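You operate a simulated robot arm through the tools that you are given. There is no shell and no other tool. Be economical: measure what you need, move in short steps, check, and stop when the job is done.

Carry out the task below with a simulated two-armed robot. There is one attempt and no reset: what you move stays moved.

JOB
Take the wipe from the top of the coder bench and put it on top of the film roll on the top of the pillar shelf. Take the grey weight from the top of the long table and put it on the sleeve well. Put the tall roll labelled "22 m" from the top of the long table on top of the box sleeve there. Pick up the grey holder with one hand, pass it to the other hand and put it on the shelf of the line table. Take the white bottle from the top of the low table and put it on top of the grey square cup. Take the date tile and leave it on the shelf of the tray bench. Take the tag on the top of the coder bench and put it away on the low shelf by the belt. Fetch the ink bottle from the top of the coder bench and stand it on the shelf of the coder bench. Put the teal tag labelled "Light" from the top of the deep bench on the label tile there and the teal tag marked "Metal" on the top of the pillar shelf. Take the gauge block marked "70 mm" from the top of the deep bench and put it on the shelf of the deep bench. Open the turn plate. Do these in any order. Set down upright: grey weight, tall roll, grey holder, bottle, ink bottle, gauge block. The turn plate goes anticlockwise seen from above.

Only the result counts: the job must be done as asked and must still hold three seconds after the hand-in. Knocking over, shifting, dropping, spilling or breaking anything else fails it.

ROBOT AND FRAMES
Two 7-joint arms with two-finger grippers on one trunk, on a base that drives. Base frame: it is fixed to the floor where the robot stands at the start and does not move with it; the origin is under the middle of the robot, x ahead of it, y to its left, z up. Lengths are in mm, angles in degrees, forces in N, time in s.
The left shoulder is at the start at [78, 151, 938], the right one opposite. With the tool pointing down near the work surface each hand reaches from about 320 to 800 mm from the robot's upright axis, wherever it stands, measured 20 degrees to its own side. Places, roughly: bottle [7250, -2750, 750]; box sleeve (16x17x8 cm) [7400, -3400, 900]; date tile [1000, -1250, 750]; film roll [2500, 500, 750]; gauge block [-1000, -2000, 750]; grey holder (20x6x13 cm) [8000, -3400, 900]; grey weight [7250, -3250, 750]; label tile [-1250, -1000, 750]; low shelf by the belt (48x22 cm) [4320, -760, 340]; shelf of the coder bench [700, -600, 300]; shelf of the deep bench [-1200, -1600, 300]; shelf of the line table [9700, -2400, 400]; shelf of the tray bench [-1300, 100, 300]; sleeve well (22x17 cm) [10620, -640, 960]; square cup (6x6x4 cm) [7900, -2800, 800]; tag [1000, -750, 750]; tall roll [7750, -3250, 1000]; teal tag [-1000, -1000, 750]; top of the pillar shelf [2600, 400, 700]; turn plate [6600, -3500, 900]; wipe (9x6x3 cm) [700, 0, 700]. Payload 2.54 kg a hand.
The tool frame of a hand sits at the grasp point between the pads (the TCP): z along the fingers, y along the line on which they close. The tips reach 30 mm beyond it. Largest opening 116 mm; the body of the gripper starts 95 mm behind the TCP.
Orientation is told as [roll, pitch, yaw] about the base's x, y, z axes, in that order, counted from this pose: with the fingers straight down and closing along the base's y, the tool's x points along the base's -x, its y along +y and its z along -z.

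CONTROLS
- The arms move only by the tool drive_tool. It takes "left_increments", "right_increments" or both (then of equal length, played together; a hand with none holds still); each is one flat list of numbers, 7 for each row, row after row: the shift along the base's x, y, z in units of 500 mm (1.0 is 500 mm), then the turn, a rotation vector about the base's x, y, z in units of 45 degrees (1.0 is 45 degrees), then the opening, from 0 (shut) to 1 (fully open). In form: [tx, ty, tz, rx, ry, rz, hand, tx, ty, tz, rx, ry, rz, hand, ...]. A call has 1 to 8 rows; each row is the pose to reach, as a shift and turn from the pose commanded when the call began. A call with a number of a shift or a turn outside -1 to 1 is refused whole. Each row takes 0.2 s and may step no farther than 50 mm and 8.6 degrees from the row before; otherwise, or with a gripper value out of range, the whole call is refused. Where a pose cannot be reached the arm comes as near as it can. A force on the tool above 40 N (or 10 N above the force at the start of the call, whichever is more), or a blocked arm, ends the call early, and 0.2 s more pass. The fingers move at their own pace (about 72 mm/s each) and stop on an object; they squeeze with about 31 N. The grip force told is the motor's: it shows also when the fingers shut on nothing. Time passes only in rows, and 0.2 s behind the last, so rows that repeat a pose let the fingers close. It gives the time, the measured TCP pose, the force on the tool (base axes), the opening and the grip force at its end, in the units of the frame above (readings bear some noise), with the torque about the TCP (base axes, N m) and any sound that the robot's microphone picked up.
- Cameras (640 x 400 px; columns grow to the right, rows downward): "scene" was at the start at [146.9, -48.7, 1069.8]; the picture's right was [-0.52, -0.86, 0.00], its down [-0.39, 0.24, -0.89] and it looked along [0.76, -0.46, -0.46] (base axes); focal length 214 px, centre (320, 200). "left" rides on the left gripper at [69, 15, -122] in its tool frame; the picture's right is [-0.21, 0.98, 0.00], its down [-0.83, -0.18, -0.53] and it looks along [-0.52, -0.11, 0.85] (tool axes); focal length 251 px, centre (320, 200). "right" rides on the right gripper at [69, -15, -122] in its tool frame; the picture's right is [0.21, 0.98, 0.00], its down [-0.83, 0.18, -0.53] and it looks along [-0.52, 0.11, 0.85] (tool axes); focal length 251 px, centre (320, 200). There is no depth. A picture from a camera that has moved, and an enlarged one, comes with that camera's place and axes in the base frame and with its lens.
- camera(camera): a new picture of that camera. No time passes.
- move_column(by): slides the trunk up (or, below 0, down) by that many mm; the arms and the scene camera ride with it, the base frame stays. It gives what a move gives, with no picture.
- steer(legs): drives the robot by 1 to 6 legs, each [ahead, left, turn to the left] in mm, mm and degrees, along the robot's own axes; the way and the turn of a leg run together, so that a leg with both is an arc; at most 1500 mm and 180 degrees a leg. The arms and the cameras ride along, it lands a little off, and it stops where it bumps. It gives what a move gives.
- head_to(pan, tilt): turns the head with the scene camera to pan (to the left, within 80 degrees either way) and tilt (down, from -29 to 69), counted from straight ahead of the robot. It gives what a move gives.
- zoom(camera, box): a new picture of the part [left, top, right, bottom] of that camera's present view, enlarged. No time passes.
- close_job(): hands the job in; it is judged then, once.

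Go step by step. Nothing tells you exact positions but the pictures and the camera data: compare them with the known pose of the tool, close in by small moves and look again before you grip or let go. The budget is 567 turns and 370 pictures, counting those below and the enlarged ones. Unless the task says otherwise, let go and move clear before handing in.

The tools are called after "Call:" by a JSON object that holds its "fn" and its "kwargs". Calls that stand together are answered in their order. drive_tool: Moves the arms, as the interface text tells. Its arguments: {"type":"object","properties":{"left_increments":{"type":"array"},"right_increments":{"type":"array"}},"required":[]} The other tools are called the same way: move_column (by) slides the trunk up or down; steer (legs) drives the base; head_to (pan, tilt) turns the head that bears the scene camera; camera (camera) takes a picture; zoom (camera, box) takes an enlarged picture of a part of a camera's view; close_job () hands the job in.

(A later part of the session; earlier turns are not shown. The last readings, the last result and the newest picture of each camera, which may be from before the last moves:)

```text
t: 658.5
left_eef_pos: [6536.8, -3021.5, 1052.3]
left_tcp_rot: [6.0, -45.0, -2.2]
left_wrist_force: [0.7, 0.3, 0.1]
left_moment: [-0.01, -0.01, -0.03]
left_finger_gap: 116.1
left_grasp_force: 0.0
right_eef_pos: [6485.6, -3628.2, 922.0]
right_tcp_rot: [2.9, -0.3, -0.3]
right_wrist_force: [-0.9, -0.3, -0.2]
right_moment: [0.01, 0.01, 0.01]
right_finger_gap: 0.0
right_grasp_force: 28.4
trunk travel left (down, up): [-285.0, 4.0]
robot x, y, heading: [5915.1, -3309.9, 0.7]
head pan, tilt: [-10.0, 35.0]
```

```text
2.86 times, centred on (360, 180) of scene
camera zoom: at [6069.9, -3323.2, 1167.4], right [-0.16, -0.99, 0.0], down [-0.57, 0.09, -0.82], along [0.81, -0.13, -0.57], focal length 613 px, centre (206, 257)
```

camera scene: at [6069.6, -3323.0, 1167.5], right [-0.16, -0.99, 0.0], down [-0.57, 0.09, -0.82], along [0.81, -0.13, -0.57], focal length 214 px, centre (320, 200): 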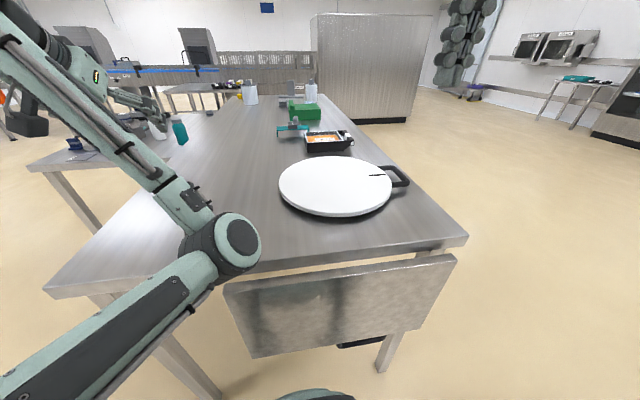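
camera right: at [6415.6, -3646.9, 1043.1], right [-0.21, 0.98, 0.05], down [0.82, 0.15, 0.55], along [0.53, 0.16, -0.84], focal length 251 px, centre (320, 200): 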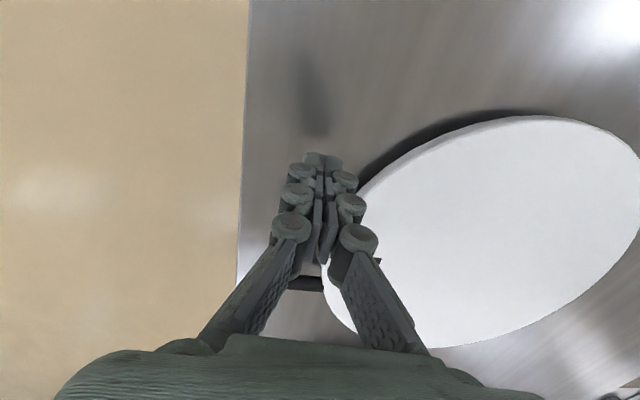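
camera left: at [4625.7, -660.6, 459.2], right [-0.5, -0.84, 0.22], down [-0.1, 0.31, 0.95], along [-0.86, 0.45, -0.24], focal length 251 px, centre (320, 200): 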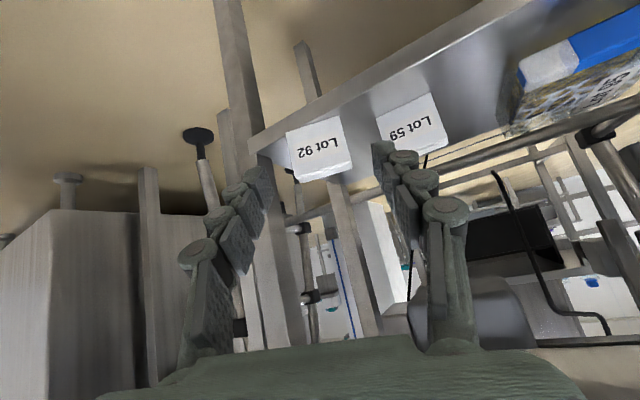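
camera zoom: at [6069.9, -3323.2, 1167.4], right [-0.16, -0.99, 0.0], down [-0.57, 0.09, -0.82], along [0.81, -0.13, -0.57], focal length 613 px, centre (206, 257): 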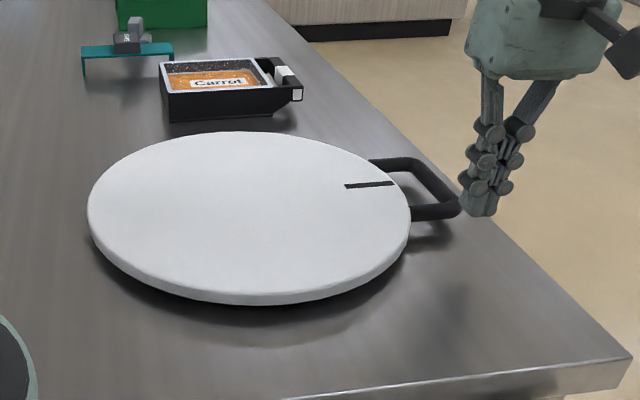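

The fingers are in line behind the handle's near post (x ≈ 6547). I'll lower to handle height and push along the arc.

Call:
{"fn": "drive_tool", "kwargs": {"right_increments": [0, 0, -0.05, 0, 0, 0, 0, 0, 0, -0.094, 0, 0, 0, 0, 0.06, 0.006, -0.094, 0, 0, 0, 0, 0.086, 0.01, -0.094, 0, 0, 0, 0, 0.137, 0.006, -0.094, 0, 0, 0, 0, 0.186, 0.01, -0.094, 0, 0, 0, 0, 0.235, 0.02, -0.094, 0, 0, 0, 0, 0.282, 0.037, -0.094, 0, 0, 0, 0]}}

Call:
{"fn": "zoom", "kwargs": {"camera": "scene", "box": [260, 110, 460, 250]}}

```text
t: 660.3
left_eef_pos: [6535.4, -3020.7, 1053.6]
left_tcp_rot: [6.0, -45.2, -2.2]
left_wrist_force: [0.3, 0.1, 0.1]
left_moment: [0.01, 0.03, -0.01]
left_finger_gap: 116.3
left_grasp_force: 0.1
right_eef_pos: [6610.5, -3611.6, 877.6]
right_tcp_rot: [3.0, -0.7, -0.4]
right_wrist_force: [-3.6, -5.0, 11.6]
right_moment: [-0.11, 0.15, 0.03]
right_finger_gap: 0.0
right_grasp_force: 28.8
right hand out of reach, approached as far as the arm can: row 8
trunk travel left (down, up): [-285.0, 4.0]
robot x, y, heading: [5914.4, -3310.2, 0.8]
head pan, tilt: [-10.0, 35.0]
```

```text
2.86 times, centred on (360, 180) of scene
camera zoom: at [6068.2, -3322.9, 1167.7], right [-0.16, -0.99, 0.0], down [-0.56, 0.09, -0.82], along [0.81, -0.13, -0.57], focal length 613 px, centre (206, 257)
```

zoom: 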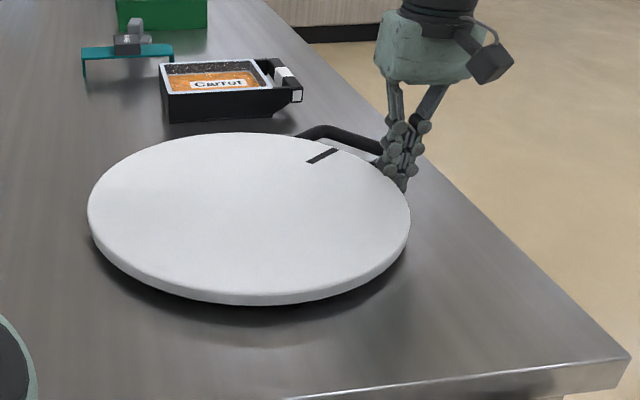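

It's turning. To go further I need to get closer, so first I'll swing the left arm into its high posture, away from the table edge.

Call:
{"fn": "drive_tool", "kwargs": {"left_increments": [-0.02, 0.08, 0.03, 0, 0, 0, 1, -0.04, 0.16, 0.05, 0, 0, 0, 1, -0.06, 0.24, 0.07, 0, 0, 0, 1, -0.08, 0.32, 0.09, 0, 0, 0, 1, -0.1, 0.4, 0.11, 0, 0, 0, 1, -0.12, 0.46, 0.12, 0, 0, 0, 1]}}

Call:
{"fn": "drive_tool", "kwargs": {"left_increments": [-0.05, -0.02, 0.04, 0, 0.15, 0, 1, -0.1, -0.04, 0.07, 0, 0.3, 0, 1, -0.15, -0.06, 0.1, 0, 0.45, 0, 1, -0.19, -0.1, 0.12, 0, 0.6, 0, 1, -0.22, -0.16, 0.12, 0, 0.75, 0, 1, -0.24, -0.23, 0.12, 0, 0.9, 0, 1, -0.26, -0.3, 0.12, 0, 0.98, 0, 1]}}

Call:
{"fn": "camera", "kwargs": {"camera": "scene"}}

```text
t: 661.7
left_eef_pos: [6474.5, -2790.6, 1110.2]
left_tcp_rot: [5.8, -45.1, -2.2]
left_wrist_force: [0.8, -0.3, 0.4]
left_moment: [0.0, 0.03, 0.0]
left_finger_gap: 116.0
left_grasp_force: 0.0
right_eef_pos: [6609.4, -3611.6, 876.8]
right_tcp_rot: [2.9, -0.7, -0.4]
right_wrist_force: [3.4, -5.8, 13.3]
right_moment: [-0.08, 0.02, 0.03]
right_finger_gap: 0.2
right_grasp_force: 28.4
trunk travel left (down, up): [-285.0, 4.0]
robot x, y, heading: [5914.9, -3305.4, 0.7]
head pan, tilt: [-10.0, 35.0]
```

```text
t: 663.3
left_eef_pos: [6336.0, -2910.1, 1170.5]
left_tcp_rot: [4.4, -0.9, -1.6]
left_wrist_force: [0.2, 0.0, -0.4]
left_moment: [-0.02, -0.01, 0.02]
left_finger_gap: 115.6
left_grasp_force: 0.0
left hand out of reach, approached as far as the arm can: row 7
right_eef_pos: [6610.2, -3611.8, 876.8]
right_tcp_rot: [3.0, -0.6, -0.3]
right_wrist_force: [5.1, -8.3, 15.9]
right_moment: [-0.07, 0.01, -0.01]
right_finger_gap: 0.0
right_grasp_force: 28.0
trunk travel left (down, up): [-285.0, 4.0]
robot x, y, heading: [5913.3, -3309.1, 1.0]
head pan, tilt: [-10.0, 35.0]
```

```text
164 pictures are left
camera scene: at [6068.4, -3323.0, 1167.7], right [-0.16, -0.99, 0.0], down [-0.57, 0.09, -0.82], along [0.81, -0.13, -0.57], focal length 214 px, centre (320, 200)
```

scene: 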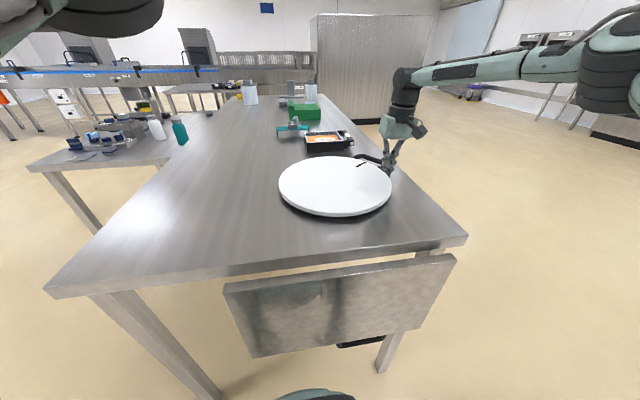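

Left arm is clear. I'll lift the right fingers free, step the robot 70 mm forward and 120 mm right, tilt the hand forward for reach, and re-engage.

Call:
{"fn": "drive_tool", "kwargs": {"right_increments": [-0.02, 0, 0.03, 0, 0, 0, 0, -0.04, 0, 0.1, 0, 0, 0, 0, -0.05, 0, 0.18, 0, -0.15, 0, 0, -0.05, 0, 0.26, 0, -0.3, 0, 0, -0.05, 0, 0.3, 0, -0.45, 0, 0, -0.05, 0, 0.3, 0, -0.6, 0, 0]}}

Call:
{"fn": "steer", "kwargs": {"legs": [[70, -120, -0.7]]}}

Call:
{"fn": "zoom", "kwargs": {"camera": "scene", "box": [220, 110, 420, 250]}}

Call:
{"fn": "camera", "kwargs": {"camera": "right"}}

```text
t: 664.7
left_eef_pos: [6337.9, -2909.8, 1168.9]
left_tcp_rot: [4.4, -1.0, -1.6]
left_wrist_force: [-0.3, -0.2, -0.3]
left_moment: [0.01, -0.05, 0.0]
left_finger_gap: 116.2
left_grasp_force: 0.1
right_eef_pos: [6585.3, -3613.2, 1025.6]
right_tcp_rot: [3.1, -27.5, -0.3]
right_wrist_force: [0.5, -0.3, -0.1]
right_moment: [0.0, -0.03, 0.0]
right_finger_gap: 0.0
right_grasp_force: 28.7
trunk travel left (down, up): [-285.0, 4.0]
robot x, y, heading: [5909.6, -3310.6, 0.8]
head pan, tilt: [-10.0, 35.0]
```

```text
t: 666.5
left_eef_pos: [6412.2, -3035.9, 1169.3]
left_tcp_rot: [4.4, -0.9, -2.1]
left_wrist_force: [1.0, 0.7, 0.2]
left_moment: [0.04, 0.04, 0.02]
left_finger_gap: 116.3
left_grasp_force: 0.0
right_eef_pos: [6652.7, -3740.3, 1024.5]
right_tcp_rot: [3.1, -27.4, -0.9]
right_wrist_force: [-0.9, -0.7, -0.6]
right_moment: [0.03, -0.02, 0.01]
right_finger_gap: 0.1
right_grasp_force: 28.4
trunk travel left (down, up): [-285.0, 4.0]
robot x, y, heading: [5987.6, -3430.9, 0.4]
head pan, tilt: [-10.0, 35.0]
```

```text
2.86 times, centred on (320, 180) of scene
camera zoom: at [6139.8, -3446.3, 1167.4], right [-0.17, -0.99, 0.0], down [-0.57, 0.1, -0.82], along [0.81, -0.14, -0.57], focal length 613 px, centre (320, 257)
```

zoom: 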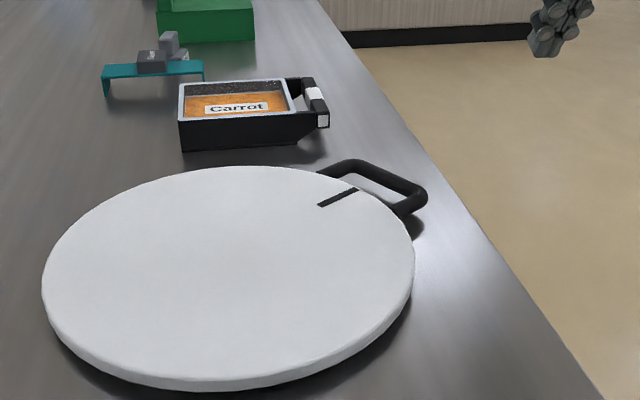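

```text
162 pictures are left
camera right: at [6535.1, -3758.5, 1102.1], right [-0.2, 0.98, -0.05], down [0.49, 0.14, 0.86], along [0.85, 0.15, -0.5], focal length 251 px, centre (320, 200)
```

right: 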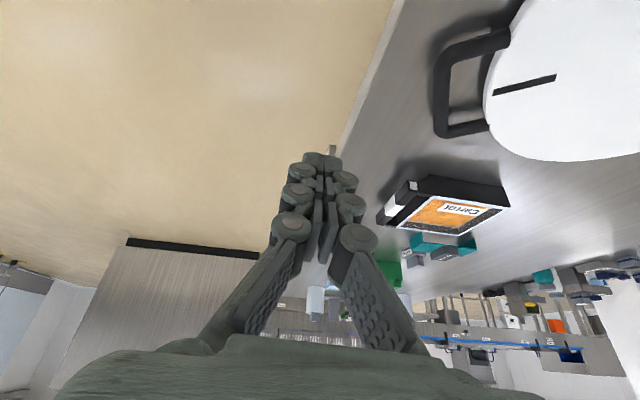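

Call:
{"fn": "drive_tool", "kwargs": {"right_increments": [-0.05, 0.05, -0.04, 0, 0, 0, 0, -0.1, 0.11, -0.08, 0, 0, 0, 0, -0.14, 0.17, -0.12, 0, 0, 0, 0, -0.165, 0.22, -0.16, 0, 0, 0, 0, -0.165, 0.22, -0.23, 0, 0, 0, 0, -0.165, 0.22, -0.289, 0, 0, 0, 0]}}

Call:
{"fn": "camera", "kwargs": {"camera": "right"}}

Call:
{"fn": "zoom", "kwargs": {"camera": "scene", "box": [220, 110, 420, 250]}}

```text
t: 667.9
left_eef_pos: [6412.8, -3034.7, 1169.2]
left_tcp_rot: [4.4, -0.9, -2.0]
left_wrist_force: [-0.1, -0.1, 0.0]
left_moment: [-0.01, 0.0, 0.04]
left_finger_gap: 116.0
left_grasp_force: 0.0
right_eef_pos: [6568.9, -3627.9, 879.9]
right_tcp_rot: [3.0, -27.5, -0.8]
right_wrist_force: [0.2, -0.5, -0.3]
right_moment: [0.01, 0.0, -0.03]
right_finger_gap: 0.0
right_grasp_force: 28.6
trunk travel left (down, up): [-285.0, 4.0]
robot x, y, heading: [5982.6, -3430.8, 0.3]
head pan, tilt: [-10.0, 35.0]
```

```text
161 pictures are left
camera right: at [6451.3, -3647.2, 957.2], right [-0.2, 0.98, -0.05], down [0.49, 0.15, 0.86], along [0.85, 0.15, -0.5], focal length 251 px, centre (320, 200)
```

right: 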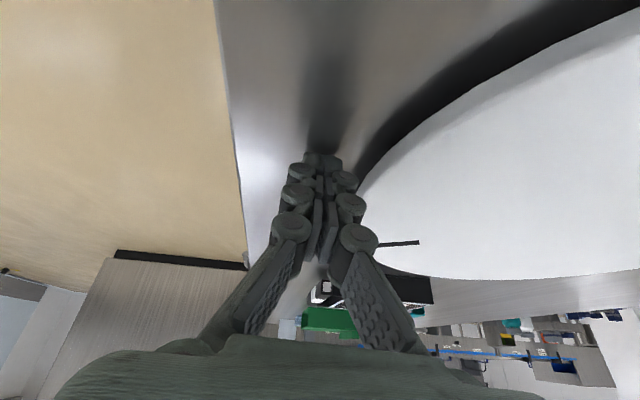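

```text
2.86 times, centred on (320, 180) of scene
camera zoom: at [6139.8, -3446.0, 1167.4], right [-0.17, -0.99, 0.0], down [-0.57, 0.1, -0.82], along [0.81, -0.14, -0.57], focal length 613 px, centre (320, 257)
```

zoom: 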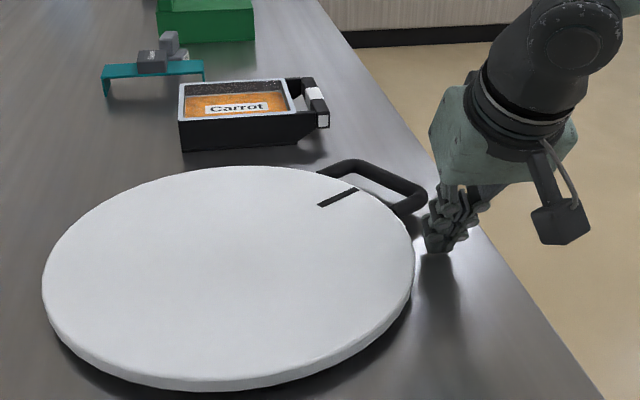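

Call:
{"fn": "drive_tool", "kwargs": {"right_increments": [0.074, 0.028, 0, 0, 0, 0, 0, 0.119, 0.048, 0, 0, 0, 0, 0, 0.161, 0.074, 0, 0, 0, 0, 0, 0.199, 0.106, 0, 0, 0, 0, 0, 0.233, 0.143, 0, 0, 0, 0, 0, 0.26, 0.184, 0, 0, 0, 0, 0, 0.282, 0.228, 0, 0, 0, 0, 0, 0.298, 0.276, 0, 0, 0, 0, 0]}}

Call:
{"fn": "zoom", "kwargs": {"camera": "scene", "box": [220, 110, 420, 250]}}

```text
t: 669.1
left_eef_pos: [6413.0, -3035.3, 1167.9]
left_tcp_rot: [4.4, -1.1, -2.2]
left_wrist_force: [-0.4, 0.1, 1.3]
left_moment: [-0.04, -0.04, 0.01]
left_finger_gap: 115.8
left_grasp_force: 0.2
right_eef_pos: [6683.2, -3575.9, 882.7]
right_tcp_rot: [2.6, -27.9, -1.7]
right_wrist_force: [5.2, -4.7, -1.0]
right_moment: [-0.1, -0.05, -0.04]
right_finger_gap: 0.0
right_grasp_force: 28.4
right hand out of reach, approached as far as the arm can: row 5
trunk travel left (down, up): [-285.0, 4.0]
robot x, y, heading: [5985.3, -3429.6, 0.2]
head pan, tilt: [-10.0, 35.0]
stopped in row 5 (right hand): the force on the tool passed its limit at 41 N (the readings are from after the stop); the commanded pose is now the measured one
```

```text
2.86 times, centred on (320, 180) of scene
camera zoom: at [6140.0, -3446.2, 1167.5], right [-0.17, -0.99, 0.0], down [-0.57, 0.1, -0.82], along [0.81, -0.14, -0.57], focal length 613 px, centre (320, 257)
```

zoom: 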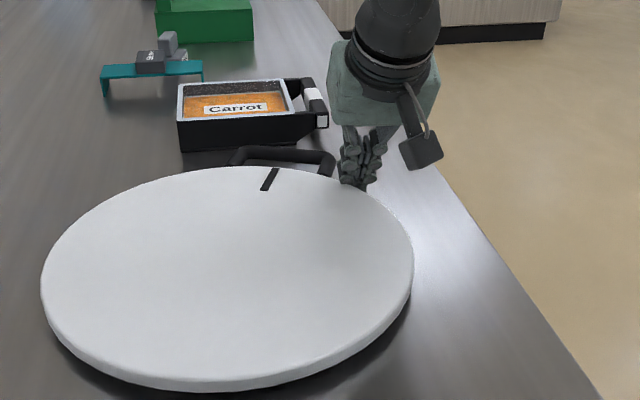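

The plate has turned some 50°, but I'm at the end of my reach. I'll lift off and go round to the table's south side, where the handle and the other objects are easier to reach.

Call:
{"fn": "drive_tool", "kwargs": {"right_increments": [-0.03, -0.03, 0.03, 0, 0, 0, 0, -0.06, -0.06, 0.09, 0, 0, 0, 0, -0.1, -0.08, 0.16, 0, 0, 0, 0, -0.16, -0.08, 0.22, 0, 0, 0, 0, -0.24, -0.08, 0.26, 0, 0, 0, 0, -0.33, -0.08, 0.28, 0, 0, 0, 0, -0.42, -0.08, 0.3, 0, 0, 0, 0]}}

Call:
{"fn": "steer", "kwargs": {"legs": [[-250, 0, 0], [0, -850, 0], [1000, 0, 0], [0, 0, 90]]}}

Call:
{"fn": "head_to", "kwargs": {"pan": 0, "tilt": 25}}

Call:
{"fn": "camera", "kwargs": {"camera": "scene"}}

```text
t: 670.7
left_eef_pos: [6413.3, -3035.8, 1170.2]
left_tcp_rot: [4.4, -1.0, -2.2]
left_wrist_force: [-0.7, 0.4, 0.3]
left_moment: [0.02, -0.03, 0.01]
left_finger_gap: 116.1
left_grasp_force: 0.0
right_eef_pos: [6469.4, -3613.3, 1029.4]
right_tcp_rot: [2.7, -27.9, -1.5]
right_wrist_force: [-0.1, 0.5, 0.4]
right_moment: [0.01, 0.0, 0.03]
right_finger_gap: 0.0
right_grasp_force: 28.8
trunk travel left (down, up): [-285.0, 4.0]
robot x, y, heading: [5986.9, -3427.0, 0.1]
head pan, tilt: [-10.0, 35.0]
```

```text
t: 689.2
left_eef_pos: [6341.2, -3838.6, 1168.5]
left_tcp_rot: [4.4, -0.9, 86.3]
left_wrist_force: [0.1, 0.8, 0.0]
left_moment: [-0.03, 0.0, -0.02]
left_finger_gap: 116.0
left_grasp_force: 0.2
right_eef_pos: [6920.0, -3796.2, 1029.9]
right_tcp_rot: [2.7, -27.8, 87.0]
right_wrist_force: [-0.3, -0.6, -0.1]
right_moment: [0.02, -0.01, -0.02]
right_finger_gap: 0.0
right_grasp_force: 28.2
trunk travel left (down, up): [-285.0, 4.0]
robot x, y, heading: [6727.2, -4278.6, 88.8]
head pan, tilt: [-10.0, 35.0]
```

```text
t: 689.9
left_eef_pos: [6341.0, -3839.1, 1168.8]
left_tcp_rot: [4.4, -1.0, 86.3]
left_wrist_force: [0.8, -0.4, 0.3]
left_moment: [0.0, 0.01, 0.03]
left_finger_gap: 116.0
left_grasp_force: 0.0
right_eef_pos: [6920.5, -3795.3, 1031.2]
right_tcp_rot: [2.7, -27.8, 86.9]
right_wrist_force: [-0.3, 0.6, 0.2]
right_moment: [0.04, 0.05, 0.0]
right_finger_gap: 0.0
right_grasp_force: 28.4
trunk travel left (down, up): [-285.0, 4.0]
robot x, y, heading: [6726.1, -4278.3, 88.8]
head pan, tilt: [0.0, 25.0]
```

```text
158 pictures are left
camera scene: at [6728.1, -4118.3, 1183.2], right [1.0, -0.02, 0.0], down [-0.01, -0.42, -0.91], along [0.02, 0.91, -0.42], focal length 214 px, centre (320, 200)
```

scene: 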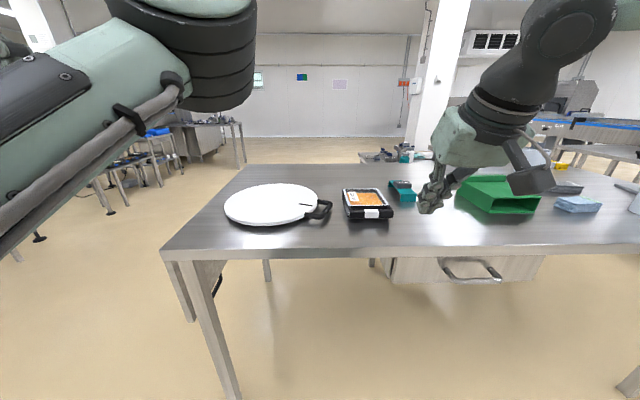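

Call:
{"fn": "zoom", "kwargs": {"camera": "scene", "box": [210, 160, 370, 260]}}

Call:
{"fn": "zoom", "kwargs": {"camera": "scene", "box": [340, 140, 640, 270]}}

```text
4.00 times, centred on (290, 210) of scene
camera zoom: at [6728.1, -4118.3, 1183.2], right [1.0, -0.02, 0.0], down [-0.01, -0.42, -0.91], along [0.02, 0.91, -0.42], focal length 858 px, centre (440, 160)
```

zoom: 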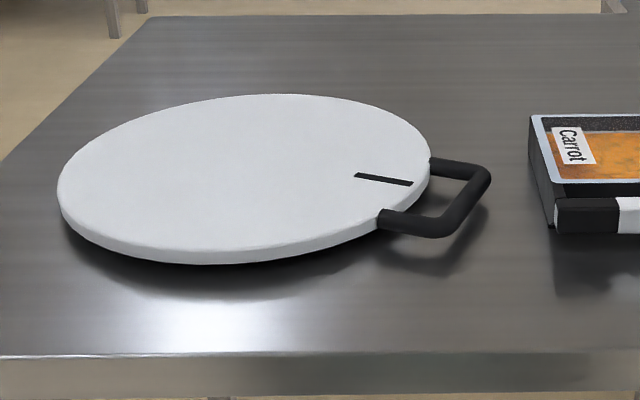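

```text
2.13 times, centred on (490, 205) of scene
camera zoom: at [6728.1, -4118.3, 1183.2], right [1.0, -0.02, 0.0], down [-0.01, -0.42, -0.91], along [0.02, 0.91, -0.42], focal length 458 px, centre (-43, 189)
```

zoom: 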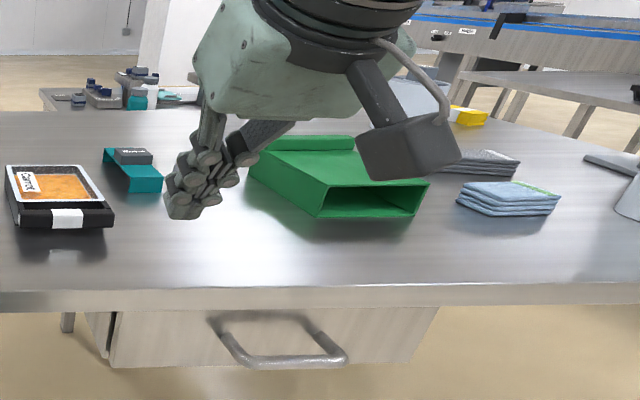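

Call:
{"fn": "steer", "kwargs": {"legs": [[90, 130, 1]]}}

Call:
{"fn": "drive_tool", "kwargs": {"right_increments": [-0.06, 0.03, -0.04, 0, 0, 0, 0, -0.11, 0.06, -0.1, 0, 0, 0, 0, -0.12, 0.08, -0.17, 0, 0, 0, 0]}}

Call:
{"fn": "camera", "kwargs": {"camera": "right"}}

Call:
{"fn": "zoom", "kwargs": {"camera": "scene", "box": [240, 140, 440, 280]}}

```text
t: 691.8
left_eef_pos: [6207.3, -3752.8, 1168.1]
left_tcp_rot: [4.4, -0.9, 87.2]
left_wrist_force: [0.4, 0.7, 0.0]
left_moment: [-0.02, 0.0, 0.01]
left_finger_gap: 116.0
left_grasp_force: 0.0
right_eef_pos: [6785.3, -3700.6, 1030.2]
right_tcp_rot: [2.8, -27.8, 87.8]
right_wrist_force: [-0.2, 0.0, -0.1]
right_moment: [-0.02, 0.0, -0.02]
right_finger_gap: 0.0
right_grasp_force: 28.7
trunk travel left (down, up): [-285.0, 4.0]
robot x, y, heading: [6595.0, -4186.7, 89.6]
head pan, tilt: [0.0, 25.0]
```

```text
t: 692.6
left_eef_pos: [6206.4, -3751.9, 1169.2]
left_tcp_rot: [4.3, -0.9, 87.2]
left_wrist_force: [0.2, -0.5, -0.6]
left_moment: [-0.01, 0.01, 0.04]
left_finger_gap: 116.1
left_grasp_force: 0.1
right_eef_pos: [6724.9, -3659.3, 944.4]
right_tcp_rot: [2.8, -27.8, 87.8]
right_wrist_force: [0.9, 0.5, 0.6]
right_moment: [0.02, -0.03, 0.03]
right_finger_gap: 0.0
right_grasp_force: 28.7
trunk travel left (down, up): [-285.0, 4.0]
robot x, y, heading: [6599.0, -4187.1, 89.6]
head pan, tilt: [0.0, 25.0]
```

```text
155 pictures are left
camera right: at [6741.3, -3776.4, 1020.2], right [-0.98, -0.17, -0.06], down [-0.14, 0.48, 0.86], along [-0.12, 0.86, -0.5], focal length 251 px, centre (320, 200)
```

right: 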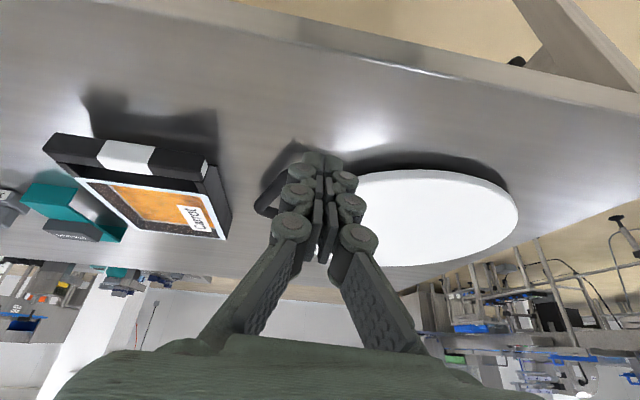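

```text
2.86 times, centred on (340, 210) of scene
camera zoom: at [6598.1, -4026.0, 1183.2], right [1.0, -0.01, 0.0], down [0.0, -0.42, -0.91], along [0.01, 0.91, -0.42], focal length 613 px, centre (263, 171)
```

zoom: 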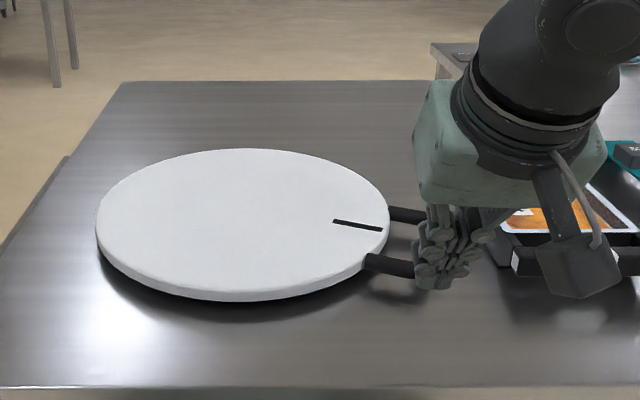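

Call:
{"fn": "drive_tool", "kwargs": {"right_increments": [-0.01, 0.04, -0.06, 0, 0, 0, 0, -0.03, 0.09, -0.128, 0, 0, 0, 0, -0.042, 0.18, -0.128, 0, 0, 0, 0, -0.016, 0.232, -0.128, 0, 0, 0, 0, 0.006, 0.28, -0.128, 0, 0, 0, 0, 0.02, 0.33, -0.128, 0, 0, 0, 0, 0.027, 0.38, -0.128, 0, 0, 0, 0, 0.027, 0.432, -0.128, 0, 0, 0, 0]}}

Call:
{"fn": "zoom", "kwargs": {"camera": "scene", "box": [240, 140, 440, 280]}}

```text
t: 693.9
left_eef_pos: [6208.3, -3753.8, 1170.6]
left_tcp_rot: [4.3, -1.0, 87.0]
left_wrist_force: [0.6, -0.2, 0.1]
left_moment: [0.01, 0.0, 0.01]
left_finger_gap: 116.1
left_grasp_force: 0.0
right_eef_pos: [6731.6, -3527.0, 878.8]
right_tcp_rot: [2.3, -27.3, 87.5]
right_wrist_force: [6.7, -10.9, 9.5]
right_moment: [-0.19, -0.14, -0.08]
right_finger_gap: 0.0
right_grasp_force: 28.4
trunk travel left (down, up): [-285.0, 4.0]
robot x, y, heading: [6599.6, -4184.9, 89.7]
head pan, tilt: [0.0, 25.0]
stopped in row 6 (right hand): the force on the tool passed its limit at 54 N (the readings are from after the stop); the commanded pose is now the measured one
```

```text
2.86 times, centred on (340, 210) of scene
camera zoom: at [6598.7, -4028.3, 1183.5], right [1.0, -0.01, 0.0], down [0.0, -0.42, -0.91], along [0.01, 0.91, -0.42], focal length 613 px, centre (263, 171)
```

zoom: 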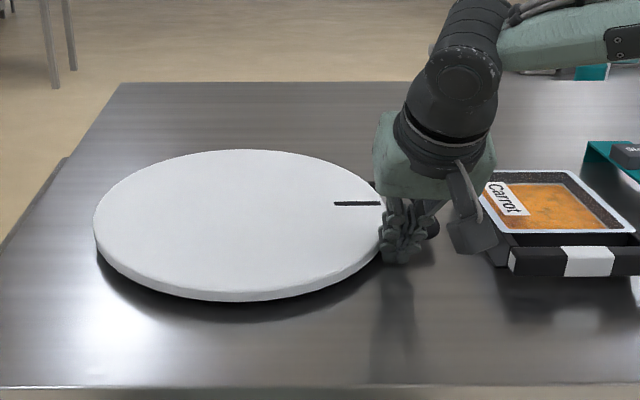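

The mark now points straight along +x. The push met 54 N; I'll back off a little and push gently again to see whether it's the end stop.

Call:
{"fn": "drive_tool", "kwargs": {"right_increments": [0, -0.03, 0, 0, 0, 0, 0, 0, 0.01, 0, 0, 0, 0, 0, 0.002, 0.03, 0, 0, 0, 0, 0, 0.002, 0.045, 0, 0, 0, 0, 0, 0.004, 0.06, 0, 0, 0, 0, 0]}}

Call:
{"fn": "zoom", "kwargs": {"camera": "scene", "box": [240, 140, 440, 280]}}

Call:
{"fn": "camera", "kwargs": {"camera": "right"}}

```text
t: 694.5
left_eef_pos: [6209.7, -3753.1, 1169.2]
left_tcp_rot: [4.4, -1.0, 86.8]
left_wrist_force: [-0.7, 0.7, 0.3]
left_moment: [-0.01, -0.03, 0.0]
left_finger_gap: 115.9
left_grasp_force: 0.1
right_eef_pos: [6732.1, -3528.2, 878.7]
right_tcp_rot: [2.2, -26.6, 87.7]
right_wrist_force: [2.6, -12.4, 13.3]
right_moment: [-0.26, -0.13, -0.05]
right_finger_gap: 0.0
right_grasp_force: 29.3
trunk travel left (down, up): [-285.0, 4.0]
robot x, y, heading: [6596.2, -4186.7, 89.4]
head pan, tilt: [0.0, 25.0]
stopped in row 3 (right hand): the force on the tool passed its limit at 47 N (the readings are from after the stop); the commanded pose is now the measured one
```

```text
2.86 times, centred on (340, 210) of scene
camera zoom: at [6598.9, -4028.8, 1183.7], right [1.0, -0.01, 0.0], down [0.0, -0.42, -0.91], along [0.01, 0.91, -0.42], focal length 613 px, centre (263, 171)
```

zoom: 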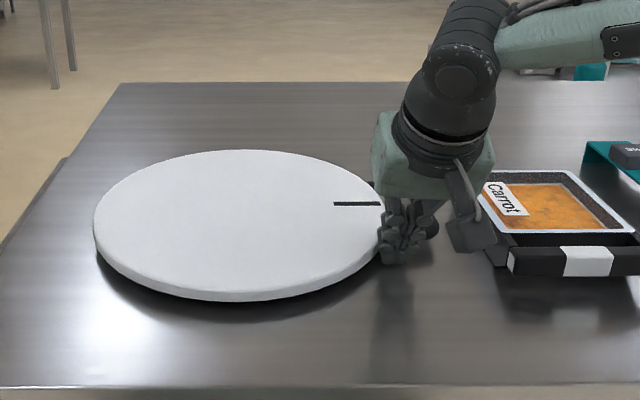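

```text
151 pictures are left
camera right: at [6746.4, -3643.6, 957.5], right [-0.98, -0.17, -0.06], down [-0.14, 0.5, 0.85], along [-0.11, 0.85, -0.52], focal length 251 px, centre (320, 200)
```

right: 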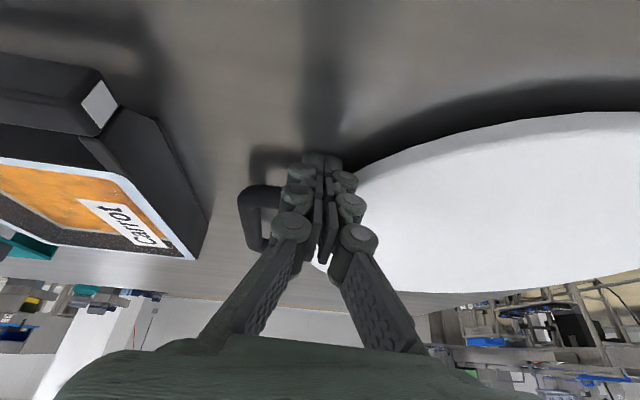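

It's firmly at its end stop: the turn plate is open. I'll withdraw the hand backwards and up.

Call:
{"fn": "drive_tool", "kwargs": {"right_increments": [0, -0.04, 0, 0, 0, 0, 0, 0, -0.1, 0.04, 0, 0, 0, 0, 0, -0.14, 0.12, 0, 0, 0, 0, 0.02, -0.18, 0.2, 0, 0, 0, 0, 0.05, -0.22, 0.28, 0, 0, 0, 0, 0.08, -0.26, 0.34, 0, 0, 0, 0.5]}}

Call:
{"fn": "steer", "kwargs": {"legs": [[-100, 0, 0], [0, -650, 0]]}}

Call:
{"fn": "head_to", "kwargs": {"pan": 0, "tilt": 28}}

Call:
{"fn": "camera", "kwargs": {"camera": "scene"}}

```text
t: 695.9
left_eef_pos: [6208.5, -3750.8, 1170.3]
left_tcp_rot: [4.4, -0.9, 87.0]
left_wrist_force: [0.3, -0.2, 0.7]
left_moment: [0.01, 0.03, 0.01]
left_finger_gap: 116.1
left_grasp_force: 0.1
right_eef_pos: [6773.8, -3655.3, 1048.3]
right_tcp_rot: [2.2, -26.4, 87.7]
right_wrist_force: [0.2, -0.7, -0.5]
right_moment: [0.03, 0.01, 0.02]
right_finger_gap: 50.2
right_grasp_force: 0.0
trunk travel left (down, up): [-285.0, 4.0]
robot x, y, heading: [6598.7, -4188.1, 89.7]
head pan, tilt: [0.0, 25.0]
```

```text
t: 703.2
left_eef_pos: [6835.4, -3858.8, 1168.6]
left_tcp_rot: [4.3, -1.0, 88.0]
left_wrist_force: [0.1, 0.6, -0.6]
left_moment: [-0.01, -0.02, 0.01]
left_finger_gap: 115.9
left_grasp_force: 0.0
right_eef_pos: [7398.1, -3752.7, 1049.3]
right_tcp_rot: [2.2, -26.5, 88.7]
right_wrist_force: [-0.6, -0.6, -0.3]
right_moment: [-0.01, -0.03, 0.0]
right_finger_gap: 58.3
right_grasp_force: 0.1
trunk travel left (down, up): [-285.0, 4.0]
robot x, y, heading: [7230.6, -4286.5, 90.6]
head pan, tilt: [0.0, 25.0]
```

```text
t: 703.8
left_eef_pos: [6835.4, -3859.6, 1168.4]
left_tcp_rot: [4.4, -0.9, 88.0]
left_wrist_force: [-0.5, 0.4, 0.1]
left_moment: [0.0, 0.0, -0.03]
left_finger_gap: 116.0
left_grasp_force: 0.0
right_eef_pos: [7398.2, -3751.6, 1048.2]
right_tcp_rot: [2.2, -26.4, 88.7]
right_wrist_force: [0.9, 0.5, 0.1]
right_moment: [0.01, -0.02, -0.04]
right_finger_gap: 58.0
right_grasp_force: 0.1
trunk travel left (down, up): [-285.0, 4.0]
robot x, y, heading: [7231.4, -4283.3, 90.3]
head pan, tilt: [0.0, 28.0]
```

```text
150 pictures are left
camera scene: at [7230.8, -4128.3, 1178.4], right [1.0, 0.01, 0.0], down [0.0, -0.47, -0.88], along [-0.01, 0.88, -0.47], focal length 214 px, centre (320, 200)
```

scene: 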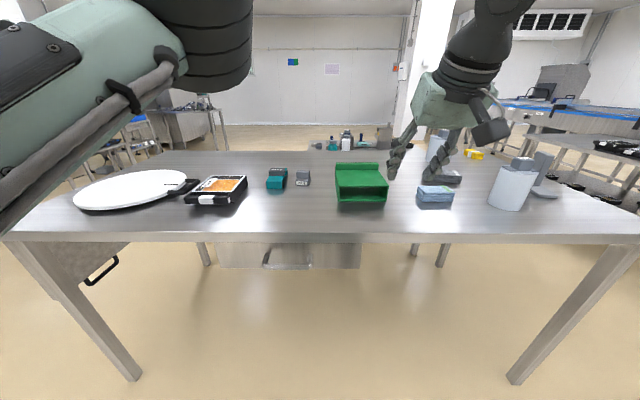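

Call:
{"fn": "zoom", "kwargs": {"camera": "scene", "box": [250, 130, 400, 230]}}

Call:
{"fn": "zoom", "kwargs": {"camera": "scene", "box": [400, 110, 580, 230]}}

```text
4.00 times, centred on (325, 180) of scene
camera zoom: at [7230.8, -4128.3, 1178.4], right [1.0, 0.01, 0.0], down [0.0, -0.47, -0.88], along [-0.01, 0.88, -0.47], focal length 858 px, centre (300, 280)
```

zoom: 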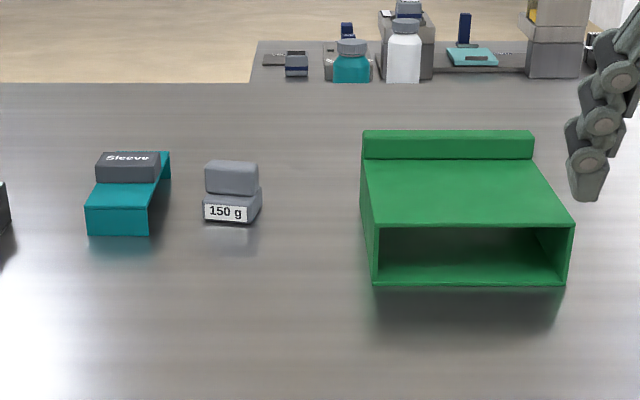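

```text
3.33 times, centred on (490, 170) of scene
camera zoom: at [7230.8, -4128.3, 1178.4], right [1.0, 0.01, 0.0], down [0.0, -0.47, -0.88], along [-0.01, 0.88, -0.47], focal length 715 px, centre (-247, 300)
```

zoom: 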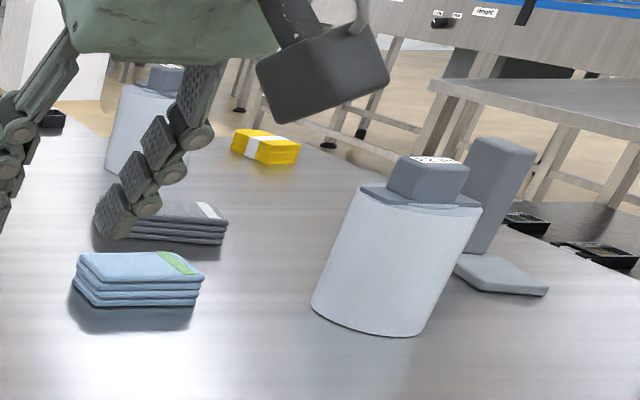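

Call:
{"fn": "zoom", "kwargs": {"camera": "scene", "box": [490, 145, 550, 185]}}

Call:
{"fn": "steer", "kwargs": {"legs": [[0, -500, 0]]}}

Call:
{"fn": "head_to", "kwargs": {"pan": 0, "tilt": 28}}

Call:
{"fn": "camera", "kwargs": {"camera": "scene"}}

```text
10.00 times, centred on (520, 165) of scene
camera zoom: at [7230.8, -4128.3, 1178.4], right [1.0, 0.01, 0.0], down [0.0, -0.47, -0.88], along [-0.01, 0.88, -0.47], focal length 2145 px, centre (-1680, 550)
```

zoom: 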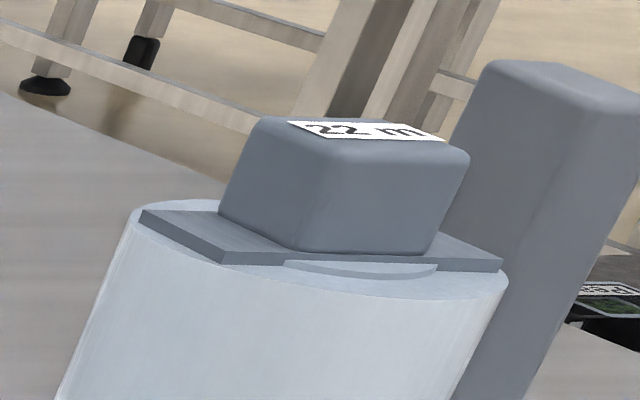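

```text
t: 709.1
left_eef_pos: [7333.3, -3853.4, 1169.2]
left_tcp_rot: [4.3, -0.9, 87.7]
left_wrist_force: [0.4, 0.3, -0.2]
left_moment: [0.03, -0.01, 0.03]
left_finger_gap: 116.1
left_grasp_force: 0.1
right_eef_pos: [7895.8, -3750.7, 1048.0]
right_tcp_rot: [2.2, -26.5, 88.3]
right_wrist_force: [-0.5, -0.6, -0.2]
right_moment: [-0.02, -0.01, 0.02]
right_finger_gap: 58.2
right_grasp_force: 0.1
trunk travel left (down, up): [-285.0, 4.0]
robot x, y, heading: [7724.3, -4281.0, 90.0]
head pan, tilt: [0.0, 28.0]
```

```text
t: 709.7
left_eef_pos: [7332.9, -3854.6, 1169.3]
left_tcp_rot: [4.3, -0.9, 87.6]
left_wrist_force: [-0.7, 1.1, 0.5]
left_moment: [0.01, -0.01, -0.02]
left_finger_gap: 116.0
left_grasp_force: 0.1
right_eef_pos: [7896.6, -3751.9, 1046.8]
right_tcp_rot: [2.2, -26.5, 88.3]
right_wrist_force: [1.3, -0.7, -0.6]
right_moment: [0.01, -0.02, 0.01]
right_finger_gap: 57.9
right_grasp_force: 0.0
trunk travel left (down, up): [-285.0, 4.0]
robot x, y, heading: [7727.3, -4282.0, 90.0]
head pan, tilt: [0.0, 28.0]
```

```text
146 pictures are left
camera scene: at [7726.4, -4126.2, 1178.4], right [1.0, 0.0, 0.0], down [0.0, -0.47, -0.88], along [0.0, 0.88, -0.47], focal length 214 px, centre (320, 200)
```

scene: 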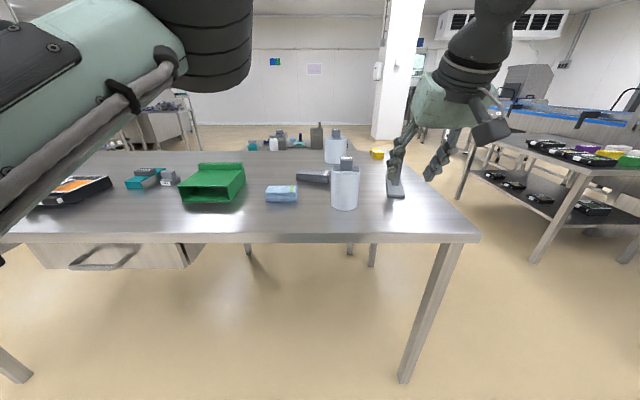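

The front roll's knob reads "22 m". I'll zoom for geometry.

Call:
{"fn": "zoom", "kwargs": {"camera": "scene", "box": [260, 110, 420, 230]}}

```text
3.33 times, centred on (340, 170) of scene
camera zoom: at [7726.4, -4126.2, 1178.4], right [1.0, 0.0, 0.0], down [0.0, -0.47, -0.88], along [0.0, 0.88, -0.47], focal length 715 px, centre (253, 300)
```

zoom: 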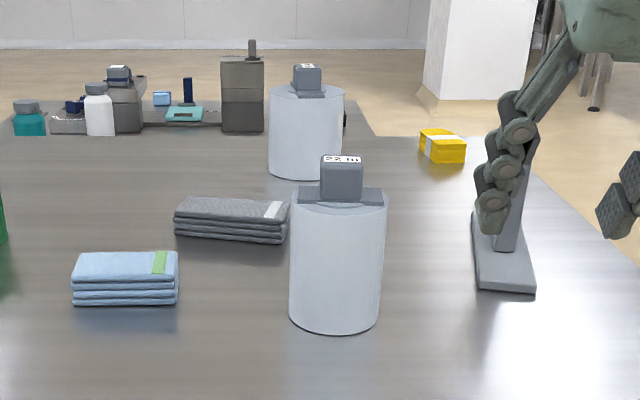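

Call:
{"fn": "zoom", "kwargs": {"camera": "scene", "box": [325, 120, 365, 160]}}

```text
10.00 times, centred on (345, 140) of scene
camera zoom: at [7726.4, -4126.2, 1178.4], right [1.0, 0.0, 0.0], down [0.0, -0.47, -0.88], along [0.0, 0.88, -0.47], focal length 2145 px, centre (70, 800)
```

zoom: 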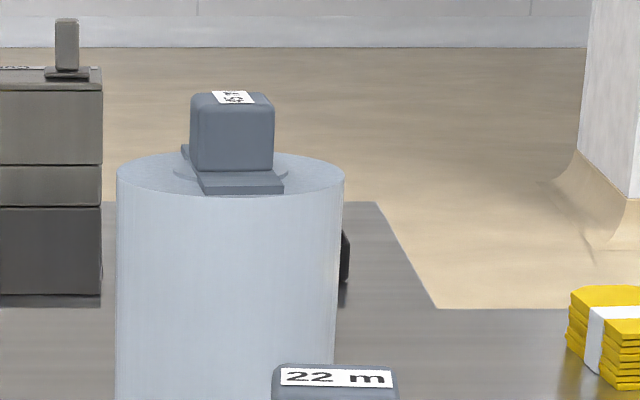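

The "22 m" roll stands at about (7803, -3509) with a grip knob on top. I'll position the robot and point the right hand straight down over the knob.

Call:
{"fn": "drive_tool", "kwargs": {"right_increments": [0, 0, 0.03, -0.15, 0, 0, 0.6, 0, 0, 0.06, -0.3, 0, 0, 0.7, 0, 0, 0.09, -0.45, 0, 0, 0.8, 0, 0, 0.12, -0.59, 0, 0, 0.8]}}

Call:
{"fn": "steer", "kwargs": {"legs": [[120, 70, 0]]}}

Call:
{"fn": "camera", "kwargs": {"camera": "right"}}

```text
t: 710.7
left_eef_pos: [7333.1, -3853.8, 1168.2]
left_tcp_rot: [4.4, -0.9, 87.6]
left_wrist_force: [-0.4, -0.5, 0.7]
left_moment: [-0.04, 0.0, -0.02]
left_finger_gap: 115.7
left_grasp_force: 0.0
right_eef_pos: [7897.8, -3750.9, 1109.4]
right_tcp_rot: [1.5, 0.1, 88.5]
right_wrist_force: [0.0, -0.2, 0.2]
right_moment: [-0.02, 0.0, -0.01]
right_finger_gap: 92.7
right_grasp_force: 0.0
trunk travel left (down, up): [-285.0, 4.0]
robot x, y, heading: [7727.5, -4284.3, 89.9]
head pan, tilt: [0.0, 28.0]
```

```text
t: 712.0
left_eef_pos: [7262.4, -3734.8, 1166.8]
left_tcp_rot: [4.4, -1.0, 87.6]
left_wrist_force: [0.1, 1.4, -0.6]
left_moment: [0.0, -0.05, -0.04]
left_finger_gap: 116.0
left_grasp_force: 0.2
right_eef_pos: [7825.7, -3632.0, 1108.4]
right_tcp_rot: [1.4, 0.0, 88.4]
right_wrist_force: [0.9, 1.2, 0.4]
right_moment: [-0.02, -0.03, 0.03]
right_finger_gap: 92.8
right_grasp_force: 0.1
trunk travel left (down, up): [-285.0, 4.0]
robot x, y, heading: [7657.4, -4165.9, 90.0]
head pan, tilt: [0.0, 28.0]
```

```text
143 pictures are left
camera right: at [7842.3, -3699.3, 1231.8], right [-0.98, -0.19, 0.02], down [-0.15, 0.83, 0.54], along [-0.12, 0.52, -0.84], focal length 251 px, centre (320, 200)
```

right: 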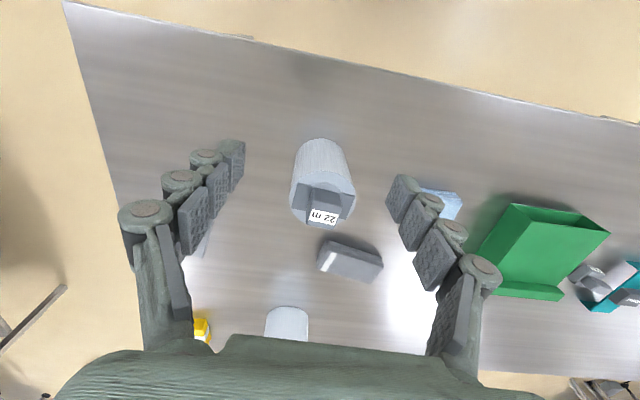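

Call:
{"fn": "drive_tool", "kwargs": {"right_increments": [-0.02, 0.07, -0.03, 0, 0, 0, 0.8, -0.044, 0.14, -0.06, 0, 0, 0, 0.7, -0.046, 0.2, -0.1, 0, 0, 0, 0.65]}}

Call:
{"fn": "camera", "kwargs": {"camera": "right"}}

Call:
{"fn": "zoom", "kwargs": {"camera": "scene", "box": [300, 90, 460, 230]}}

```text
t: 712.9
left_eef_pos: [7263.2, -3731.6, 1166.0]
left_tcp_rot: [4.4, -0.6, 87.6]
left_wrist_force: [1.1, 1.9, -0.3]
left_moment: [-0.13, 0.04, -0.02]
left_finger_gap: 115.9
left_grasp_force: 0.0
right_eef_pos: [7826.7, -3565.7, 1044.4]
right_tcp_rot: [1.6, 0.2, 88.5]
right_wrist_force: [1.1, 1.3, 0.5]
right_moment: [-0.13, 0.05, 0.02]
right_finger_gap: 75.4
right_grasp_force: 0.2
right hand out of reach, approached as far as the arm can: row 1, 2, 3
trunk travel left (down, up): [-285.0, 4.0]
robot x, y, heading: [7654.9, -4167.2, 90.2]
head pan, tilt: [0.0, 28.0]
```

```text
142 pictures are left
camera right: at [7842.3, -3633.2, 1167.6], right [-0.98, -0.19, 0.03], down [-0.14, 0.83, 0.54], along [-0.12, 0.52, -0.84], focal length 251 px, centre (320, 200)
```

right: 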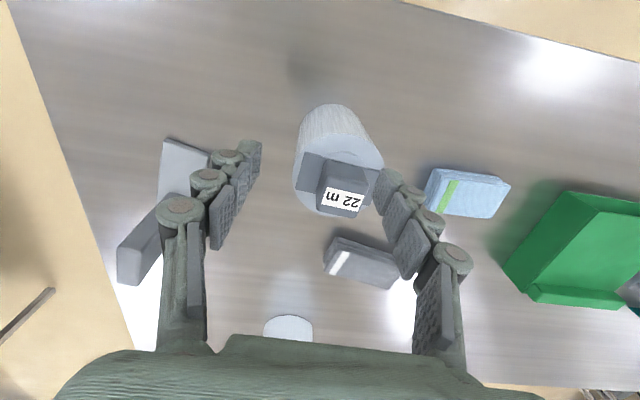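

```text
2.86 times, centred on (380, 160) of scene
camera zoom: at [7657.3, -4003.7, 1177.7], right [1.0, 0.0, 0.0], down [0.0, -0.47, -0.88], along [0.0, 0.88, -0.47], focal length 613 px, centre (149, 314)
```

zoom: 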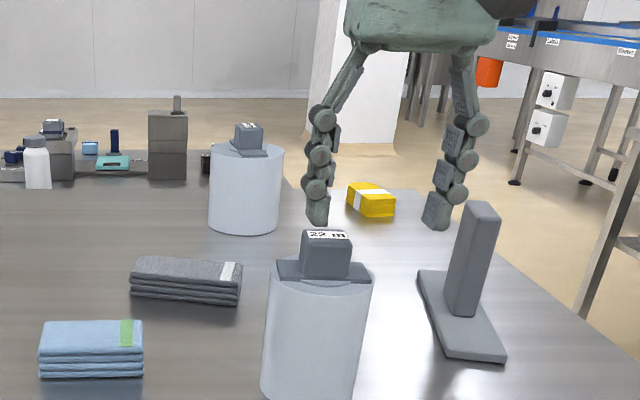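

Call:
{"fn": "steer", "kwargs": {"legs": [[35, 24, 0]]}}

Call:
{"fn": "camera", "kwargs": {"camera": "right"}}

```text
t: 713.8
left_eef_pos: [7239.0, -3700.8, 1167.7]
left_tcp_rot: [4.2, -0.9, 87.6]
left_wrist_force: [0.1, 0.5, -1.3]
left_moment: [-0.02, -0.03, -0.02]
left_finger_gap: 116.1
left_grasp_force: 0.1
right_eef_pos: [7800.2, -3533.9, 1047.7]
right_tcp_rot: [1.3, 0.0, 88.5]
right_wrist_force: [-1.4, 0.3, 0.7]
right_moment: [-0.03, -0.01, 0.02]
right_finger_gap: 75.4
right_grasp_force: 0.1
trunk travel left (down, up): [-285.0, 4.0]
robot x, y, heading: [7630.1, -4129.1, 90.4]
head pan, tilt: [0.0, 28.0]
```

```text
140 pictures are left
camera right: at [7817.3, -3601.9, 1169.4], right [-0.98, -0.19, 0.02], down [-0.15, 0.83, 0.54], along [-0.12, 0.52, -0.84], focal length 251 px, centre (320, 200)
```

right: 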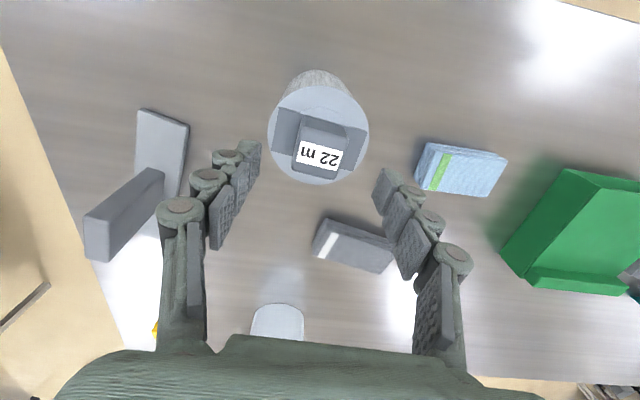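

Aligned over the knob. Lower and grip.

Call:
{"fn": "drive_tool", "kwargs": {"right_increments": [0, -0.004, -0.05, 0, 0, 0, 0.65, 0, -0.006, -0.1, 0, 0, 0, 0.65, 0, -0.006, -0.11, 0, 0, 0, 0.3, 0, -0.006, -0.11, 0, 0, 0, 0, 0, -0.006, -0.11, 0, 0, 0, 0]}}

Call:
{"fn": "zoom", "kwargs": {"camera": "scene", "box": [300, 90, 460, 230]}}

```text
t: 715.0
left_eef_pos: [7237.2, -3703.9, 1170.3]
left_tcp_rot: [4.2, -1.1, 87.8]
left_wrist_force: [0.3, 0.8, -0.2]
left_moment: [0.03, 0.0, 0.01]
left_finger_gap: 116.1
left_grasp_force: 0.1
right_eef_pos: [7797.5, -3540.2, 997.2]
right_tcp_rot: [1.7, -0.6, 88.7]
right_wrist_force: [-8.4, -0.4, 33.3]
right_moment: [-0.1, -0.56, -0.22]
right_finger_gap: 36.3
right_grasp_force: 30.8
trunk travel left (down, up): [-285.0, 4.0]
robot x, y, heading: [7632.6, -4131.1, 90.2]
head pan, tilt: [0.0, 28.0]
```

```text
2.86 times, centred on (380, 160) of scene
camera zoom: at [7630.9, -3975.6, 1179.3], right [1.0, 0.0, 0.0], down [0.0, -0.47, -0.88], along [0.0, 0.88, -0.47], focal length 613 px, centre (149, 314)
```

zoom: 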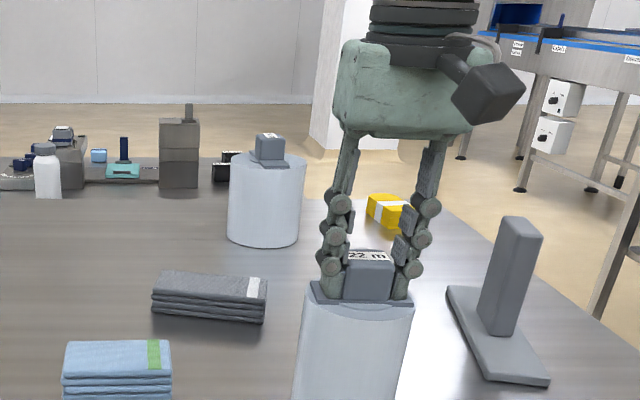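

Gripped. Lift 40 mm and check.

Call:
{"fn": "drive_tool", "kwargs": {"right_increments": [0, 0, 0.02, 0, 0, 0, 0, 0, 0, 0.05, 0, 0, 0, 0, 0, 0, 0.09, 0, 0, 0, 0]}}

Call:
{"fn": "zoom", "kwargs": {"camera": "scene", "box": [280, 90, 460, 250]}}

```text
t: 715.8
left_eef_pos: [7239.7, -3699.7, 1168.2]
left_tcp_rot: [4.4, -0.9, 87.7]
left_wrist_force: [0.0, -0.4, -0.3]
left_moment: [0.0, -0.01, -0.01]
left_finger_gap: 115.7
left_grasp_force: 0.1
right_eef_pos: [7804.0, -3539.4, 1034.6]
right_tcp_rot: [1.4, 0.2, 88.6]
right_wrist_force: [0.4, -0.1, -2.4]
right_moment: [-0.04, -0.04, 0.01]
right_finger_gap: 35.5
right_grasp_force: 31.4
trunk travel left (down, up): [-285.0, 4.0]
robot x, y, heading: [7631.7, -4131.2, 90.2]
head pan, tilt: [0.0, 28.0]
```

```text
2.50 times, centred on (370, 170) of scene
camera zoom: at [7633.0, -3972.5, 1178.2], right [1.0, 0.0, 0.0], down [0.0, -0.47, -0.88], along [0.0, 0.88, -0.47], focal length 536 px, centre (195, 275)
```

zoom: 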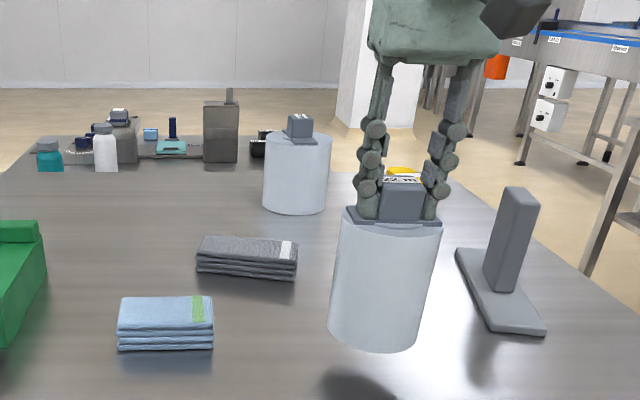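

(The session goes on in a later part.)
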